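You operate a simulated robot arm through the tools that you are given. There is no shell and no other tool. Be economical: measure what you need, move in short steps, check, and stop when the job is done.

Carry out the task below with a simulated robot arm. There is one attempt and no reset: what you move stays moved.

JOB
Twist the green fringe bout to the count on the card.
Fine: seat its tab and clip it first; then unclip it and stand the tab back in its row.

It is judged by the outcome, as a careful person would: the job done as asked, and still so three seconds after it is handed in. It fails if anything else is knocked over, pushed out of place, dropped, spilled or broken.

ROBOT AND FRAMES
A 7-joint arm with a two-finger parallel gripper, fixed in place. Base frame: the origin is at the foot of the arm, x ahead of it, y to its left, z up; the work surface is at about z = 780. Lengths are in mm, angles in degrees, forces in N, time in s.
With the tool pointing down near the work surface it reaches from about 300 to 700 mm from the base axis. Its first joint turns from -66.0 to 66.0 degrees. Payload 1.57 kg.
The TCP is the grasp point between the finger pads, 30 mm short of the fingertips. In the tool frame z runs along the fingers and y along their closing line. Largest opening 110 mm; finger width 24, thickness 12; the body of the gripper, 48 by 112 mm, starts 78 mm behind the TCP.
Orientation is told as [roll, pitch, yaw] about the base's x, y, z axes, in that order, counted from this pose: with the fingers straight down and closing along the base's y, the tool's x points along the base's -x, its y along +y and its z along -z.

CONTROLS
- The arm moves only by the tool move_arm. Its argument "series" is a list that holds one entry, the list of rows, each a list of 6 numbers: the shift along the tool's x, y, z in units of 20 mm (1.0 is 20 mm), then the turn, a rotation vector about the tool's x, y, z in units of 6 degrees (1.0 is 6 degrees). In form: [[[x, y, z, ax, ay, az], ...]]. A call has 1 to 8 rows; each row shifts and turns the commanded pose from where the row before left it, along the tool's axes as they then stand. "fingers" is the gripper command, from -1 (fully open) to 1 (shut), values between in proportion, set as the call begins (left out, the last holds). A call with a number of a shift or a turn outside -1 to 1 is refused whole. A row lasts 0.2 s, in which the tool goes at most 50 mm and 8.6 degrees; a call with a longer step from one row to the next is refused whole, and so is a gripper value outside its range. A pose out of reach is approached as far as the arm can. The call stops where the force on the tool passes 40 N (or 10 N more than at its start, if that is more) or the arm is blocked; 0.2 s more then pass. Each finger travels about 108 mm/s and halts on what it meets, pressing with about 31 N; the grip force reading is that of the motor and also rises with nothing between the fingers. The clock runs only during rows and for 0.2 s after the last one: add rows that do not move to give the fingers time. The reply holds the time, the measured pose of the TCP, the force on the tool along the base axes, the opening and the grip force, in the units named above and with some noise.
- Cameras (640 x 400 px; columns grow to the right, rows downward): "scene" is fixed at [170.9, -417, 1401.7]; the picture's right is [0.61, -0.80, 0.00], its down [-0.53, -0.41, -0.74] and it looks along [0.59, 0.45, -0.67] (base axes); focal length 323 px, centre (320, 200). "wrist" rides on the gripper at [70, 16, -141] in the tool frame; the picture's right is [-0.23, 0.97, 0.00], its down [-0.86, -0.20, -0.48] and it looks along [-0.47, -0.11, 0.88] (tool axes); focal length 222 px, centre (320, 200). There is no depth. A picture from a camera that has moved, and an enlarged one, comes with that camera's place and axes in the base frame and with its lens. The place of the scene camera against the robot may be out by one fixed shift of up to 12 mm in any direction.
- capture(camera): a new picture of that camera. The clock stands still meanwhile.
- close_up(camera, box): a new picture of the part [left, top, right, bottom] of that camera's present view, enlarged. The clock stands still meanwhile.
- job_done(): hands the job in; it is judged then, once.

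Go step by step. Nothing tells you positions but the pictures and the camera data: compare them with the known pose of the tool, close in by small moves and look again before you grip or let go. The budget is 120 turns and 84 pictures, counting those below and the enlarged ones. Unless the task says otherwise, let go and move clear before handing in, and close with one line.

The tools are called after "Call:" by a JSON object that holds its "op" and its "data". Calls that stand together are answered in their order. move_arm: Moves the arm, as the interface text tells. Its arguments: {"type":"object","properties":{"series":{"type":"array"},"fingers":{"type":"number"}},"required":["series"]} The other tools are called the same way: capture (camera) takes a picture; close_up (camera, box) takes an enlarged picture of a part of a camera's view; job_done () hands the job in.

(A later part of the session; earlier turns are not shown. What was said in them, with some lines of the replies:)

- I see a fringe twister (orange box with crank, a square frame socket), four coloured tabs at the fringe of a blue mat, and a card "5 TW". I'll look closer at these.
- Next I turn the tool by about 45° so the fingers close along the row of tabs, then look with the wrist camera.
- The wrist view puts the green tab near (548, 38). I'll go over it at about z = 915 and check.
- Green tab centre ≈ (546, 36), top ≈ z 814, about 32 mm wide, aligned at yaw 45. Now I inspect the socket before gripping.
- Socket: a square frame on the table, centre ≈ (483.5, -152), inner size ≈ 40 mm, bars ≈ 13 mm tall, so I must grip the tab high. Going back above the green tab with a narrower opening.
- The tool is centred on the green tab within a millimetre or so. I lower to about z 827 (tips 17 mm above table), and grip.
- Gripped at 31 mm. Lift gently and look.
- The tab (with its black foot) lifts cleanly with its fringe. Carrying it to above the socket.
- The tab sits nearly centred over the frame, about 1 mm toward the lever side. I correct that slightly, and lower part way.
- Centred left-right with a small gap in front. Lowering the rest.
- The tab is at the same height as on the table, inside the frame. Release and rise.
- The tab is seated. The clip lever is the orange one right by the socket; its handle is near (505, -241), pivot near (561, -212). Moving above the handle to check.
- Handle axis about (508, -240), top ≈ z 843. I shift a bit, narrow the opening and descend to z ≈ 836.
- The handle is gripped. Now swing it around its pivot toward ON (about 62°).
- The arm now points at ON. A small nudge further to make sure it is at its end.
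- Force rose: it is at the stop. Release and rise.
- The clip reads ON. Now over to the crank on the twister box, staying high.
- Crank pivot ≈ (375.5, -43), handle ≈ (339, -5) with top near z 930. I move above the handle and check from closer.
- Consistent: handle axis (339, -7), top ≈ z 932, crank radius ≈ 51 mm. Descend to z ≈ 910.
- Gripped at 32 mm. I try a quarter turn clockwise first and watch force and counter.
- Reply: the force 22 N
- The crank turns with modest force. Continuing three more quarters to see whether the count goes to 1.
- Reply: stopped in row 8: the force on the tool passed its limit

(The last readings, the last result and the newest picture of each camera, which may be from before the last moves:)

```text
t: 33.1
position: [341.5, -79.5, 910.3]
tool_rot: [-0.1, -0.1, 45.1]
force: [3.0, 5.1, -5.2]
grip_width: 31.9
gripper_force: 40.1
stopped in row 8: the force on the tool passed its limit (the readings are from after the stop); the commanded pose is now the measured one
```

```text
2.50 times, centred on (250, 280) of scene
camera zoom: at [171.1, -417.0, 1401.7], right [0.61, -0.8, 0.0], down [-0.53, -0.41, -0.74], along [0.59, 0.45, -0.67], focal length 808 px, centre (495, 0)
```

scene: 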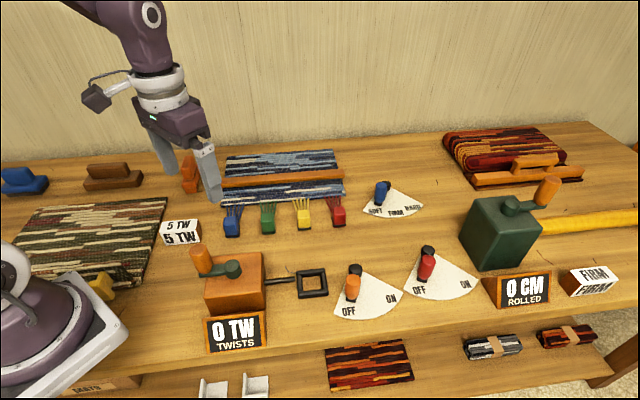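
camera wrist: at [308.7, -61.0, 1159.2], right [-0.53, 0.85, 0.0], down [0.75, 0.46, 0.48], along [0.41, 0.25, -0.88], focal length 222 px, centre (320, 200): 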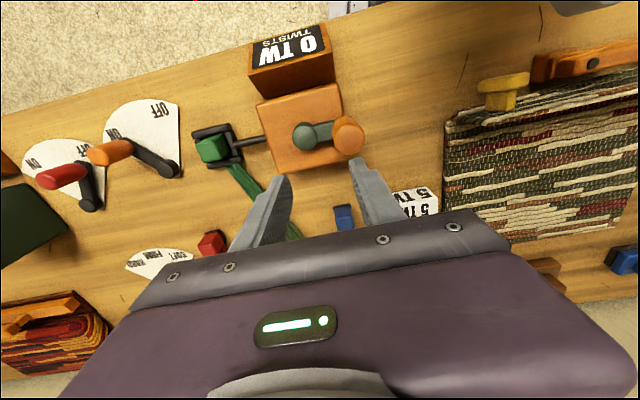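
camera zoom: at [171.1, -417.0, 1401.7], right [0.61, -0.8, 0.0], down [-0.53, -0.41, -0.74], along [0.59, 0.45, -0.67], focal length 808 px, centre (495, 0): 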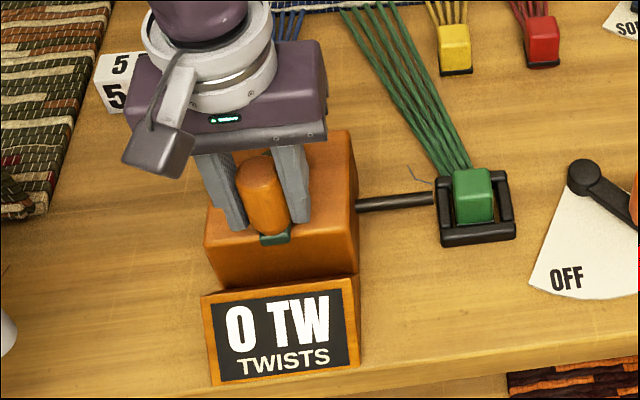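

It came to a force stop only after the final row; three quarters done. Fitted pivot ≈ (374.6, -42.4), radius 50. Completing the first turn.

Call:
{"op": "move_arm", "data": {"series": [[[-0.17, 0.99, 0, 0, 0, 0], [-0.54, 0.92, 0, 0, 0, 0], [-0.81, 0.54, 0, 0, 0, 0], [-0.96, 0.195, 0, 0, 0, 0], [0, 0, 0, 0, 0, 0]]]}}

Call:
{"op": "close_up", "data": {"camera": "scene", "box": [150, 200, 350, 360]}}

```text
t: 34.5
position: [339.0, -7.6, 910.6]
tool_rot: [-0.1, 0.0, 45.0]
force: [4.5, -4.2, -2.7]
grip_width: 31.8
gripper_force: 40.0
stopped in row 5: the force on the tool passed its limit (the readings are from after the stop); the commanded pose is now the measured one
```

```text
2.50 times, centred on (250, 280) of scene
camera zoom: at [171.1, -417.1, 1401.6], right [0.61, -0.8, 0.0], down [-0.53, -0.41, -0.74], along [0.59, 0.45, -0.67], focal length 808 px, centre (495, 0)
```

zoom: 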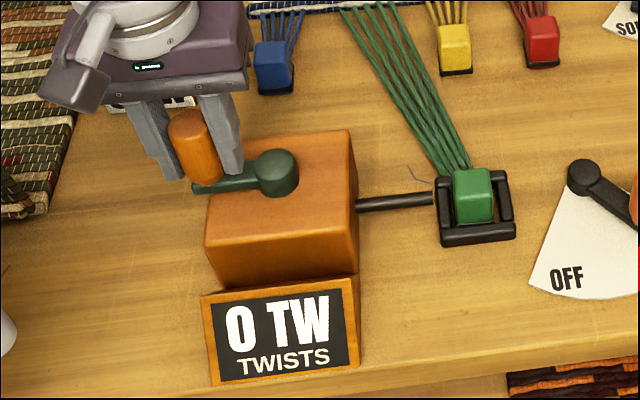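

Back at the start angle; the counter still reads 0. I go a little past a full turn to see if it just ticks late.

Call:
{"op": "move_arm", "data": {"series": [[[-0.97, -0.18, 0, 0, 0, 0], [-0.81, -0.54, 0, 0, 0, 0], [0, 0, 0, 0, 0, 0]]]}}

Call:
{"op": "close_up", "data": {"camera": "scene", "box": [150, 200, 350, 360]}}

```text
t: 35.3
position: [373.9, 7.3, 910.1]
tool_rot: [-0.2, 0.0, 44.9]
force: [0.8, -20.6, -31.9]
grip_width: 31.8
gripper_force: 40.4
```

```text
2.50 times, centred on (250, 280) of scene
camera zoom: at [171.3, -417.6, 1401.4], right [0.61, -0.8, 0.0], down [-0.53, -0.41, -0.74], along [0.59, 0.45, -0.67], focal length 808 px, centre (495, 0)
```

zoom: 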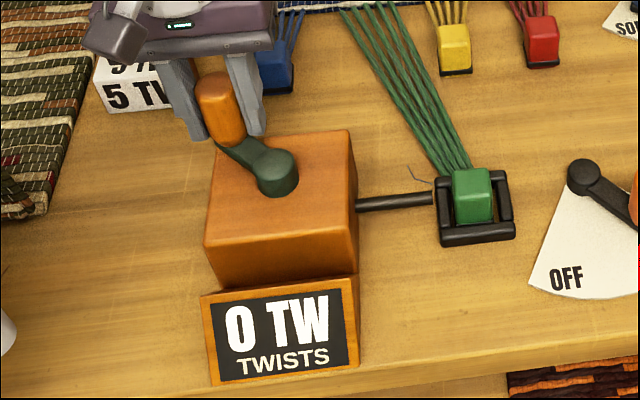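

Still 0, so clockwise may be the unwinding direction. Reversing to counter-clockwise, half a turn.

Call:
{"op": "move_arm", "data": {"series": [[[0.811, 0.542, 0, 0, 0, 0], [0.957, 0.19, 0, 0, 0, 0], [0.957, -0.19, 0, 0, 0, 0], [0.811, -0.542, 0, 0, 0, 0], [0.542, -0.811, 0, 0, 0, 0], [0.19, -0.957, 0, 0, 0, 0], [-0.19, -0.957, 0, 0, 0, 0], [-0.542, -0.811, 0, 0, 0, 0]]]}}

```text
t: 37.1
position: [376.6, -92.7, 911.1]
tool_rot: [-0.3, -0.2, 45.2]
force: [-0.7, -9.1, 4.8]
grip_width: 32.1
gripper_force: 40.4
```

Call:
{"op": "move_arm", "data": {"series": [[[-0.75, -0.56, 0, 0, 0, 0], [-0.957, -0.19, 0, 0, 0, 0], [-0.957, 0.19, 0, 0, 0, 0], [-0.811, 0.542, 0, 0, 0, 0], [-0.542, 0.811, 0, 0, 0, 0], [-0.19, 0.957, 0, 0, 0, 0], [0.19, 0.957, 0, 0, 0, 0], [0.542, 0.811, 0, 0, 0, 0]]]}}

Call:
{"op": "close_up", "data": {"camera": "scene", "box": [150, 200, 350, 360]}}

```text
t: 38.9
position: [371.7, 6.9, 909.3]
tool_rot: [-0.1, 0.0, 45.0]
force: [0.9, 13.4, 19.8]
grip_width: 31.9
gripper_force: 40.4
```

```text
2.50 times, centred on (250, 280) of scene
camera zoom: at [170.7, -416.7, 1401.8], right [0.61, -0.8, 0.0], down [-0.53, -0.41, -0.74], along [0.59, 0.45, -0.67], focal length 808 px, centre (495, 0)
```

zoom: 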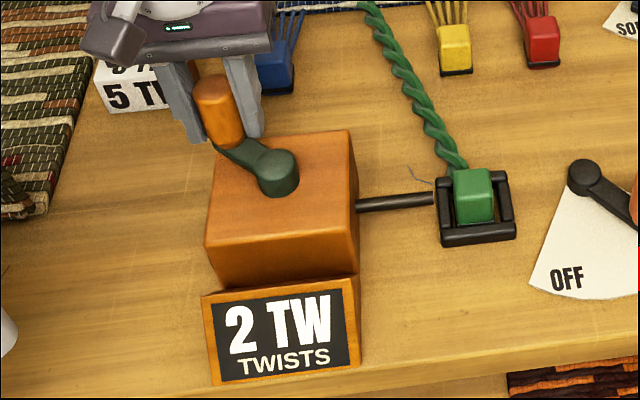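

Counter-clockwise works: 2 TW and the fringe is twisting, roughly half a crank turn per twist. I go a quarter turn further to learn where the count changes.

Call:
{"op": "move_arm", "data": {"series": [[[0.68, 0.46, 0, 0, 0, 0], [0.957, 0.19, 0, 0, 0, 0], [0.957, -0.19, 0, 0, 0, 0], [0.811, -0.542, 0, 0, 0, 0], [0, 0, 0, 0, 0, 0]]]}}

Call:
{"op": "close_up", "data": {"camera": "scene", "box": [150, 200, 350, 360]}}

```text
t: 40.1
position: [323.7, -42.2, 910.8]
tool_rot: [0.0, 0.0, 45.0]
force: [-24.8, -1.2, -28.7]
grip_width: 31.6
gripper_force: 40.2
```

```text
2.50 times, centred on (250, 280) of scene
camera zoom: at [170.6, -417.1, 1401.7], right [0.61, -0.8, 0.0], down [-0.53, -0.41, -0.74], along [0.59, 0.45, -0.67], focal length 808 px, centre (495, 0)
```

zoom: 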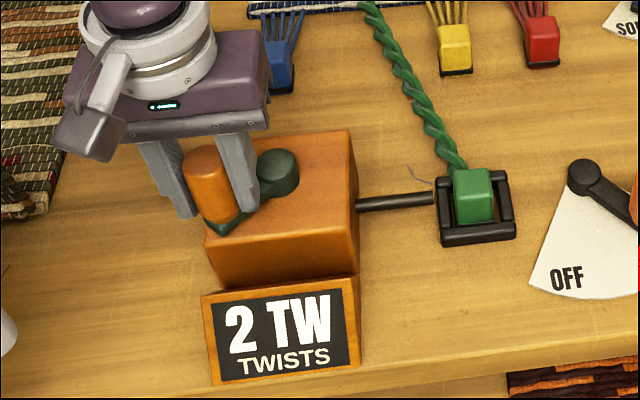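

Call:
{"op": "move_arm", "data": {"series": [[[0.542, -0.811, 0, 0, 0, 0], [0.19, -0.957, 0, 0, 0, 0], [-0.19, -0.957, 0, 0, 0, 0], [-0.542, -0.811, 0, 0, 0, 0], [0, 0, 0, 0, 0, 0]]]}}

Call:
{"op": "close_up", "data": {"camera": "scene", "box": [150, 200, 350, 360]}}

```text
t: 41.3
position: [377.4, -92.8, 911.0]
tool_rot: [-0.3, -0.3, 45.2]
force: [0.5, -3.9, -15.8]
grip_width: 31.7
gripper_force: 40.7
```

```text
2.50 times, centred on (250, 280) of scene
camera zoom: at [171.2, -417.2, 1401.6], right [0.61, -0.8, 0.0], down [-0.53, -0.41, -0.74], along [0.59, 0.45, -0.67], focal length 808 px, centre (495, 0)
```

zoom: 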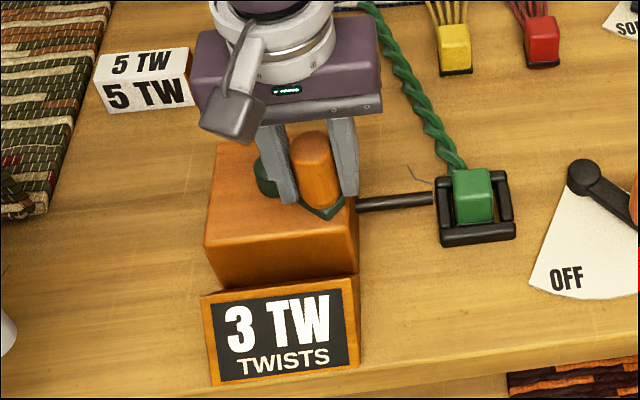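

3 TW now. Another half turn.

Call:
{"op": "move_arm", "data": {"series": [[[-0.73, -0.56, 0, 0, 0, 0], [-0.957, -0.19, 0, 0, 0, 0], [-0.957, 0.19, 0, 0, 0, 0], [-0.811, 0.542, 0, 0, 0, 0], [-0.542, 0.811, 0, 0, 0, 0], [-0.19, 0.957, 0, 0, 0, 0], [0.19, 0.957, 0, 0, 0, 0], [0.542, 0.811, 0, 0, 0, 0]]]}}

Call:
{"op": "close_up", "data": {"camera": "scene", "box": [150, 200, 350, 360]}}

```text
t: 43.1
position: [377.0, 8.0, 910.3]
tool_rot: [-0.3, -0.3, 45.2]
force: [1.9, 16.2, 11.9]
grip_width: 31.8
gripper_force: 40.1
```

```text
2.50 times, centred on (250, 280) of scene
camera zoom: at [170.9, -416.7, 1401.8], right [0.61, -0.8, 0.0], down [-0.53, -0.41, -0.74], along [0.59, 0.45, -0.67], focal length 808 px, centre (495, 0)
```

zoom: 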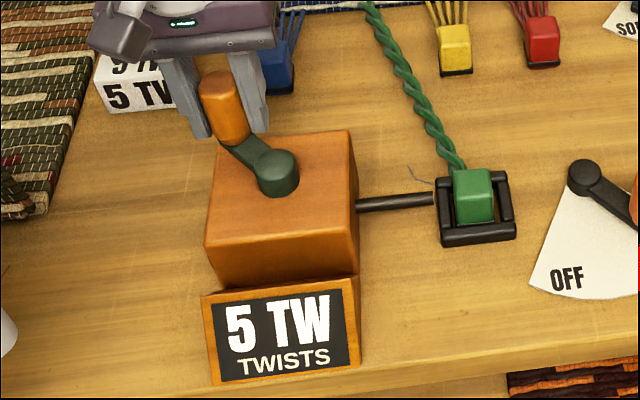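

The counter reads exactly 5 TW, so I stop here: release the handle gently and rise.

Call:
{"op": "move_arm", "data": {"series": [[[0, 0, 0, 0, 0, 0], [0, 0, 0, 0, 0, 0], [0, 0, -1, 0, 0, 0], [0, 0, -1, 0, 0, 0], [0, 0, -1, 0, 0, 0], [0, 0, -1, 0, 0, 0]]], "fingers": 0.15}}

Call:
{"op": "close_up", "data": {"camera": "scene", "box": [150, 180, 430, 360]}}

```text
t: 44.5
position: [375.1, 6.1, 991.7]
tool_rot: [-0.1, -0.2, 45.0]
force: [0.2, 0.5, 0.1]
grip_width: 46.8
gripper_force: 0.1
```

```text
2.22 times, centred on (290, 270) of scene
camera zoom: at [170.9, -417.0, 1401.7], right [0.61, -0.8, 0.0], down [-0.53, -0.41, -0.74], along [0.59, 0.45, -0.67], focal length 718 px, centre (387, 44)
```

zoom: 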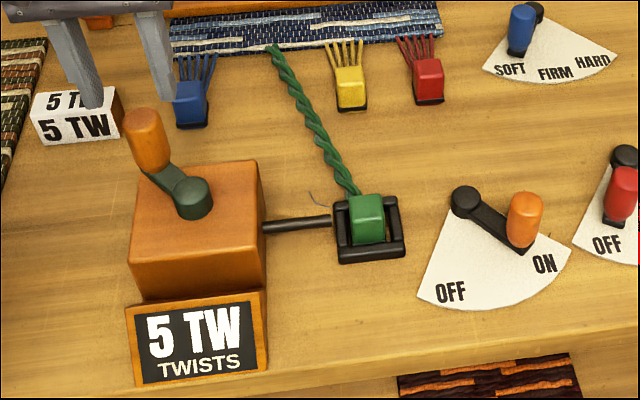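

The count holds at 5 TW after release. Now back over the clip lever to unclip.

Call:
{"op": "move_arm", "data": {"series": [[[0.195, -0.966, 0, 0, 0, 0], [0.195, -0.966, 0, 0, 0, 0], [0.195, -0.966, 0, 0, 0, 0], [0.195, -0.966, 0, 0, 0, 0], [0.195, -0.966, 0, 0, 0, 0], [0.195, -0.966, 0, 0, 0, 0], [0.195, -0.966, 0, 0, 0, 0], [0.195, -0.966, 0, 0, 0, 0]]], "fingers": 0.1}}

Call:
{"op": "move_arm", "data": {"series": [[[0.195, -0.966, 0, 0, 0, 0], [0.195, -0.966, 0, 0, 0, 0], [0.195, -0.966, 0, 0, 0, 0], [0.195, -0.966, 0, 0, 0, 0], [0.195, -0.966, 0, 0, 0, 0], [0.195, -0.966, 0, 0, 0, 0], [0.195, -0.966, 0, 0, 0, 0], [0.195, -0.966, 0, 0, 0, 0]]]}}

Call:
{"op": "move_arm", "data": {"series": [[[0.195, -0.966, 0, 0, 0, 0], [0, 0, 1, 0, 0, 0], [0, 0, 1, 0, 0, 0], [0, 0, 1, 0, 0, 0], [0, 0, 1, 0, 0, 0], [0, 0, 0.8, 0, 0, 0], [0, 0, 0, 0, 0, 0]]]}}

Call:
{"op": "close_up", "data": {"camera": "wrist", "box": [220, 80, 420, 220]}}

```text
t: 46.3
position: [463.6, -124.8, 991.9]
tool_rot: [-0.3, -0.2, 45.1]
force: [0.4, 0.2, 0.0]
grip_width: 49.4
gripper_force: 0.0
```

```text
t: 48.1
position: [551.0, -257.0, 992.2]
tool_rot: [-0.1, 0.0, 45.1]
force: [-0.5, 0.4, -1.6]
grip_width: 49.6
gripper_force: 0.1
```

```text
t: 49.7
position: [562.0, -272.6, 895.0]
tool_rot: [-0.2, -0.2, 45.0]
force: [-0.6, 0.8, 0.1]
grip_width: 49.6
gripper_force: 0.1
```

```text
2.86 times, centred on (320, 150) of wrist
camera zoom: at [499.0, -311.3, 1037.4], right [-0.53, 0.85, 0.0], down [0.74, 0.46, 0.48], along [0.41, 0.25, -0.88], focal length 635 px, centre (320, 343)
```

zoom: 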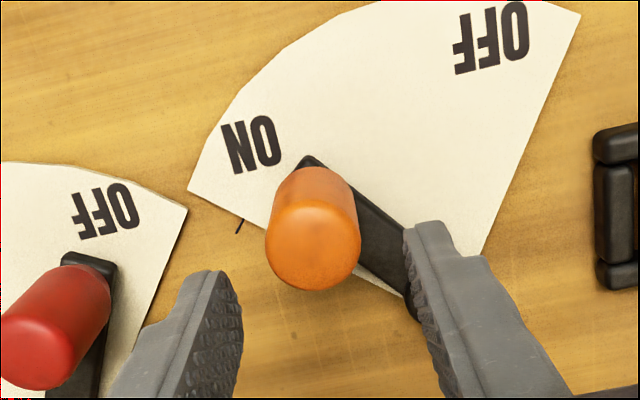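

Call:
{"op": "move_arm", "data": {"series": [[[0.14, -0.035, 1, 0, 0, 0], [0, 0, 1, 0, 0, 0], [0, 0, 0.9, 0, 0, 0], [0, 0, 0, 0, 0, 0]]]}}

Call:
{"op": "move_arm", "data": {"series": [[[0, 0, 0, 0, 0, 0], [0, 0, 0, 0, 0, 0]]], "fingers": 0.6}}

```text
t: 50.7
position: [560.3, -274.9, 836.9]
tool_rot: [-0.1, -0.2, 45.0]
force: [0.2, 0.2, -0.6]
grip_width: 49.6
gripper_force: 0.0
```

```text
t: 51.3
position: [561.2, -274.8, 836.4]
tool_rot: [-0.2, 0.0, 44.9]
force: [1.8, -3.8, -2.9]
grip_width: 28.7
gripper_force: 38.9
```

Call:
{"op": "move_arm", "data": {"series": [[[0.39, 0.53, 0, 0, 0, 0], [0.258, 0.583, 0, 0, 0, 0], [0.127, 0.622, 0, 0, 0, 0], [-0.011, 0.64, 0, 0, 0, 0], [-0.134, 0.622, 0, 0, 0, 0], [-0.03, 0.12, 0, 0, 0, 0], [0, 0, 0, 0, 0, 0]]]}}

Call:
{"op": "close_up", "data": {"camera": "scene", "box": [260, 200, 460, 330]}}

```text
t: 52.9
position: [506.5, -239.2, 837.4]
tool_rot: [-0.3, -0.3, 45.0]
force: [1.5, -5.9, 0.9]
grip_width: 29.8
gripper_force: 39.6
```

```text
3.08 times, centred on (360, 265) of scene
camera zoom: at [171.0, -417.2, 1401.6], right [0.61, -0.8, 0.0], down [-0.53, -0.41, -0.74], along [0.59, 0.45, -0.67], focal length 995 px, centre (197, 0)
```

zoom: 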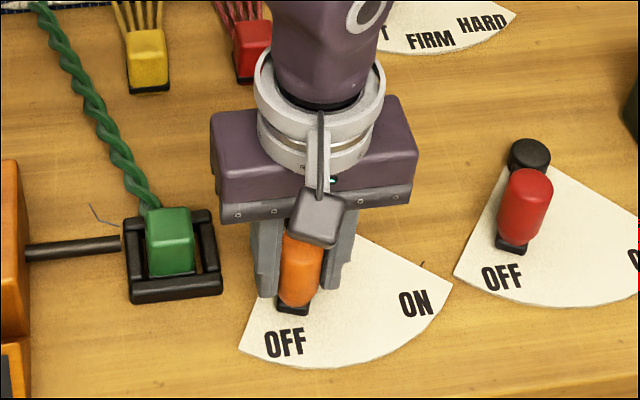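

The lever is back at OFF. Release, rise, and go above the seated tab.

Call:
{"op": "move_arm", "data": {"series": [[[0, 0, 0, 0, 0, 0], [0, 0, 0, 0, 0, 0], [0, 0, -1, 0, 0, 0], [0, 0, -1, 0, 0, 0], [0, 0, -1, 0, 0, 0], [0, 0, -0.5, 0, 0, 0]]], "fingers": 0.1}}

Call:
{"op": "move_arm", "data": {"series": [[[-0.58, 0.98, 0, 0, 0, 0], [-0.58, 0.98, 0, 0, 0, 0], [-0.58, 0.98, 0, 0, 0, 0], [-0.58, 0.98, 0, 0, 0, 0], [0, 0, 1, 0, 0, 0], [0, 0, 0.5, 0, 0, 0], [0, 0, 0, 0, 0, 0]]], "fingers": -0.1}}

Call:
{"op": "close_up", "data": {"camera": "wrist", "box": [220, 80, 420, 220]}}

Call:
{"op": "close_up", "data": {"camera": "scene", "box": [180, 180, 460, 350]}}

```text
t: 54.3
position: [507.3, -240.1, 908.3]
tool_rot: [-0.3, -0.1, 45.0]
force: [0.1, -0.5, -0.5]
grip_width: 49.6
gripper_force: 0.0
```

```text
t: 55.9
position: [484.1, -150.9, 877.8]
tool_rot: [-0.3, -0.1, 45.0]
force: [-0.8, 0.3, 0.1]
grip_width: 60.4
gripper_force: 0.1
```

```text
2.86 times, centred on (320, 150) of wrist
camera zoom: at [422.1, -189.3, 1020.0], right [-0.53, 0.85, 0.0], down [0.74, 0.46, 0.48], along [0.41, 0.25, -0.88], focal length 635 px, centre (320, 343)
```

zoom: 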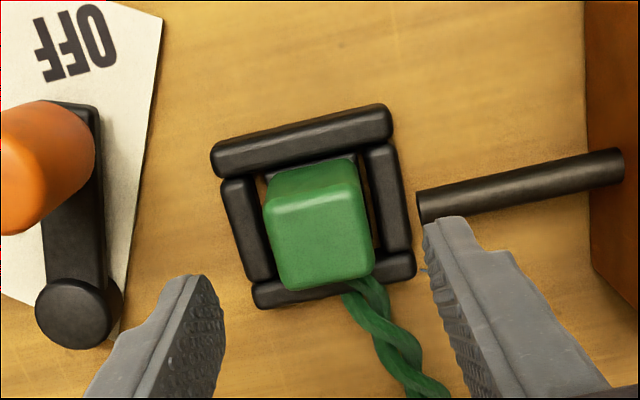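

```text
2.29 times, centred on (320, 265) of scene
camera zoom: at [170.9, -417.0, 1401.7], right [0.61, -0.8, 0.0], down [-0.53, -0.41, -0.74], along [0.59, 0.45, -0.67], focal length 739 px, centre (320, 51)
```

zoom: 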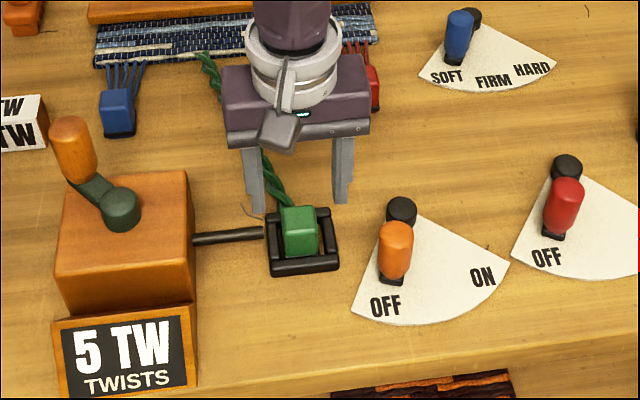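

Everything is in place: lever OFF, count 5. Narrow the fingers a bit (to avoid the shaft), descend and grip the tab.

Call:
{"op": "move_arm", "data": {"series": [[[0, 0, 0.9, 0, 0, 0], [0, 0, 0.9, 0, 0, 0], [0, 0, 0.73, 0, 0, 0], [0, 0, 0, 0, 0, 0]]], "fingers": 0.18}}

Call:
{"op": "move_arm", "data": {"series": [[[0, 0, 0, 0, 0, 0], [0, 0, 0, 0, 0, 0], [0, 0, 0, 0, 0, 0]]], "fingers": 1}}

Call:
{"op": "move_arm", "data": {"series": [[[0, 0, -0.5, 0, 0, 0], [0, 0, -1, 0, 0, 0], [0, 0, -1, 0, 0, 0]]]}}

Call:
{"op": "close_up", "data": {"camera": "scene", "box": [180, 180, 380, 340]}}

```text
t: 56.9
position: [484.4, -150.7, 827.2]
tool_rot: [-0.2, -0.2, 45.0]
force: [-0.1, 0.4, -0.5]
grip_width: 45.2
gripper_force: 0.1
```

```text
t: 57.7
position: [485.7, -151.5, 827.2]
tool_rot: [-0.2, 0.0, 45.0]
force: [0.4, 0.3, 0.2]
grip_width: 31.2
gripper_force: 30.9
```

```text
t: 58.5
position: [485.2, -151.7, 878.1]
tool_rot: [-0.2, -0.2, 44.9]
force: [-0.8, 0.1, -1.2]
grip_width: 31.4
gripper_force: 31.2
```

```text
2.50 times, centred on (280, 260) of scene
camera zoom: at [170.9, -417.0, 1401.7], right [0.61, -0.8, 0.0], down [-0.53, -0.41, -0.74], along [0.59, 0.45, -0.67], focal length 808 px, centre (420, 50)
```

zoom: 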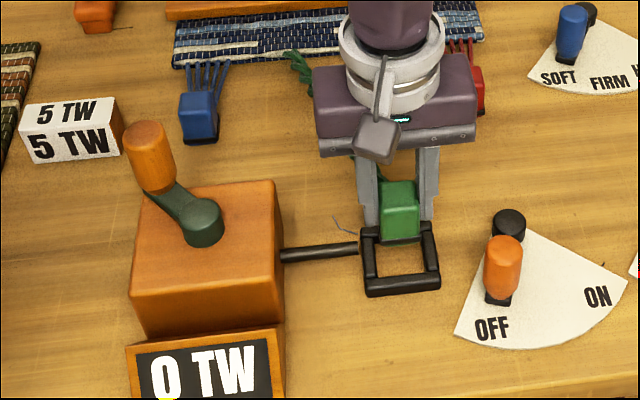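

The tab lifts out and the fringe keeps its twist (the counter resets as the tool is emptied). Carrying it back to its place in the row.

Call:
{"op": "move_arm", "data": {"series": [[[-0.984, 0.504, 0, 0, 0, 0], [-0.984, 0.504, 0, 0, 0, 0], [-0.984, 0.504, 0, 0, 0, 0], [-0.984, 0.504, 0, 0, 0, 0], [-0.984, 0.504, 0, 0, 0, 0], [-0.984, 0.504, 0, 0, 0, 0], [-0.984, 0.504, 0, 0, 0, 0], [-0.984, 0.504, 0, 0, 0, 0]]]}}

Call:
{"op": "move_arm", "data": {"series": [[[-0.984, 0.504, 0, 0, 0, 0], [0, 0, 0.8, 0, 0, 0], [0, 0, 0.8, 0, 0, 0], [0, 0, 0, 0, 0, 0]]]}}

Call:
{"op": "close_up", "data": {"camera": "scene", "box": [200, 150, 340, 250]}}

Call:
{"op": "capture", "data": {"camera": "wrist"}}

```text
t: 60.3
position: [537.9, 18.1, 875.8]
tool_rot: [-0.2, -0.2, 44.9]
force: [0.0, 0.5, -0.7]
grip_width: 31.4
gripper_force: 31.0
```

```text
t: 61.3
position: [545.5, 38.8, 843.7]
tool_rot: [-0.2, 0.0, 44.9]
force: [0.9, 0.8, 0.6]
grip_width: 31.1
gripper_force: 30.8
```

```text
4.00 times, centred on (270, 200) of scene
camera zoom: at [170.9, -417.0, 1401.7], right [0.61, -0.8, 0.0], down [-0.53, -0.41, -0.74], along [0.59, 0.45, -0.67], focal length 1293 px, centre (520, 200)
```

zoom: 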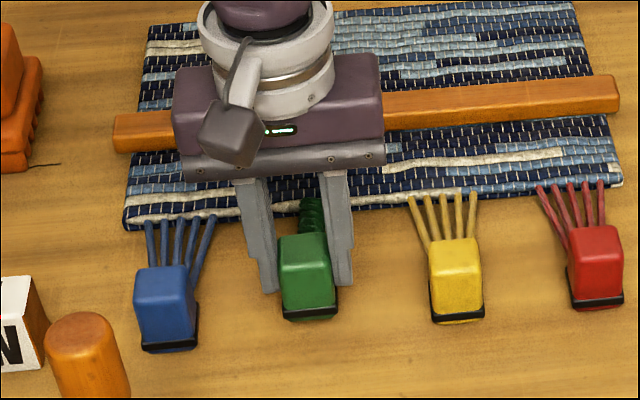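

```text
27 pictures are left
camera wrist: at [482.9, -0.3, 986.6], right [-0.53, 0.85, 0.0], down [0.74, 0.46, 0.48], along [0.41, 0.25, -0.88], focal length 222 px, centre (320, 200)
```

wrist: 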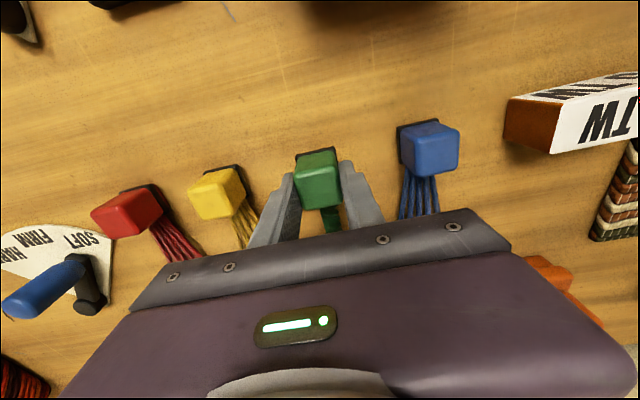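

Slight 1.5 mm correction, then set it down at the original height.

Call:
{"op": "move_arm", "data": {"series": [[[0, -0.07, 0.4, 0, 0, 0], [0, 0, 0.42, 0, 0, 0], [0, 0, 0, 0, 0, 0]]]}}

Call:
{"op": "close_up", "data": {"camera": "scene", "box": [200, 150, 340, 250]}}

```text
t: 62.1
position: [546.5, 37.4, 827.9]
tool_rot: [-0.2, -0.2, 45.0]
force: [0.0, 0.5, -1.0]
grip_width: 31.2
gripper_force: 31.1
```

```text
4.00 times, centred on (270, 200) of scene
camera zoom: at [170.9, -417.0, 1401.7], right [0.61, -0.8, 0.0], down [-0.53, -0.41, -0.74], along [0.59, 0.45, -0.67], focal length 1293 px, centre (520, 200)
```

zoom: 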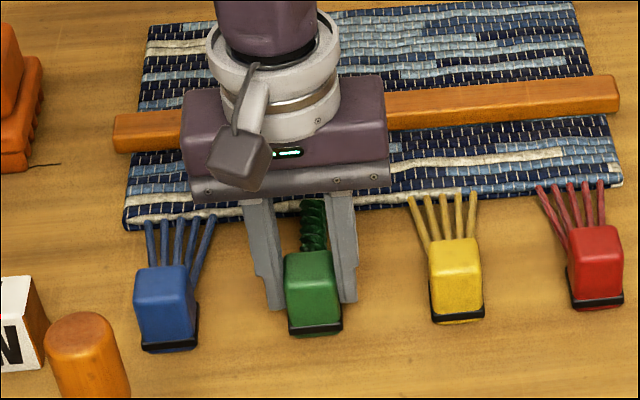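

The position matches the original picture. Settle 0.6 mm more, open, and rise.

Call:
{"op": "move_arm", "data": {"series": [[[0, 0, 0.03, 0, 0, 0], [0, 0, 0, 0, 0, 0]]]}}

Call:
{"op": "move_arm", "data": {"series": [[[0, 0, 0, 0, 0, 0], [0, 0, 0, 0, 0, 0], [0, 0, -0.5, 0, 0, 0], [0, 0, -1, 0, 0, 0], [0, 0, -1, 0, 0, 0], [0, 0, -1, 0, 0, 0], [0, 0, -1, 0, 0, 0], [0, 0, -1, 0, 0, 0]]], "fingers": 0.0}}

Call:
{"op": "capture", "data": {"camera": "scene"}}

Call:
{"op": "close_up", "data": {"camera": "scene", "box": [200, 150, 340, 250]}}

Call:
{"op": "close_up", "data": {"camera": "wrist", "box": [200, 80, 440, 230]}}

```text
t: 62.7
position: [547.0, 37.0, 828.4]
tool_rot: [-0.3, -0.2, 44.9]
force: [-0.9, 0.4, 0.3]
grip_width: 30.9
gripper_force: 30.7
```

```text
t: 64.5
position: [546.4, 37.9, 938.2]
tool_rot: [-0.2, 0.0, 45.0]
force: [-0.2, 0.4, 0.1]
grip_width: 55.3
gripper_force: 0.1
```

```text
25 pictures are left
```

scene: 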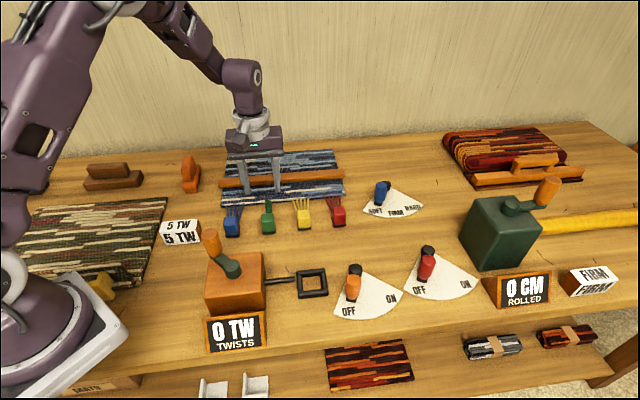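

```text
4.00 times, centred on (270, 200) of scene
camera zoom: at [170.9, -417.0, 1401.7], right [0.61, -0.8, 0.0], down [-0.53, -0.41, -0.74], along [0.59, 0.45, -0.67], focal length 1293 px, centre (520, 200)
```

zoom: 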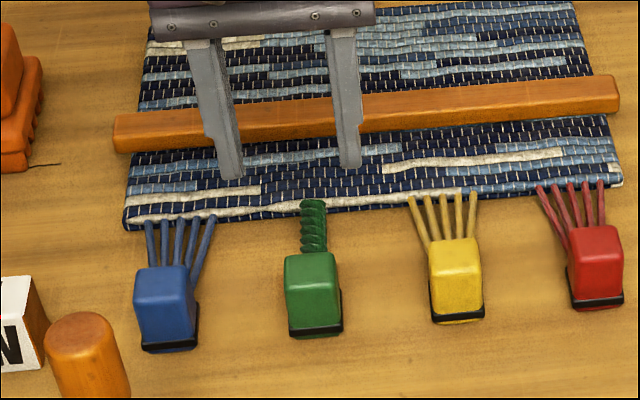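

```text
2.67 times, centred on (320, 155) of wrist
camera zoom: at [484.1, -0.8, 1080.4], right [-0.53, 0.85, 0.0], down [0.74, 0.46, 0.48], along [0.41, 0.25, -0.88], focal length 592 px, centre (320, 320)
```

zoom: 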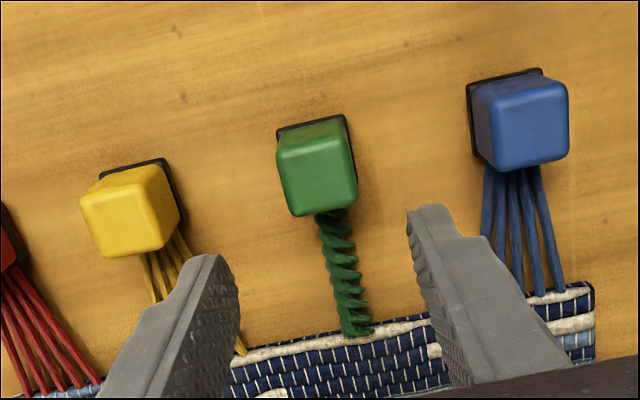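

The green tab stands back in its row, its fringe is twisted, the clip is OFF, the arm is clear and nothing else has moved.

Call:
{"op": "job_done", "data": {}}

```text
The job is handed in.
```

I seated and clipped the green fringe bout, twisted it until the counter showed 5 TW, then unclipped it and stood the tab back in its row. The counter went back to 0 when the tab was lifted out, but the fringe kept its twist.
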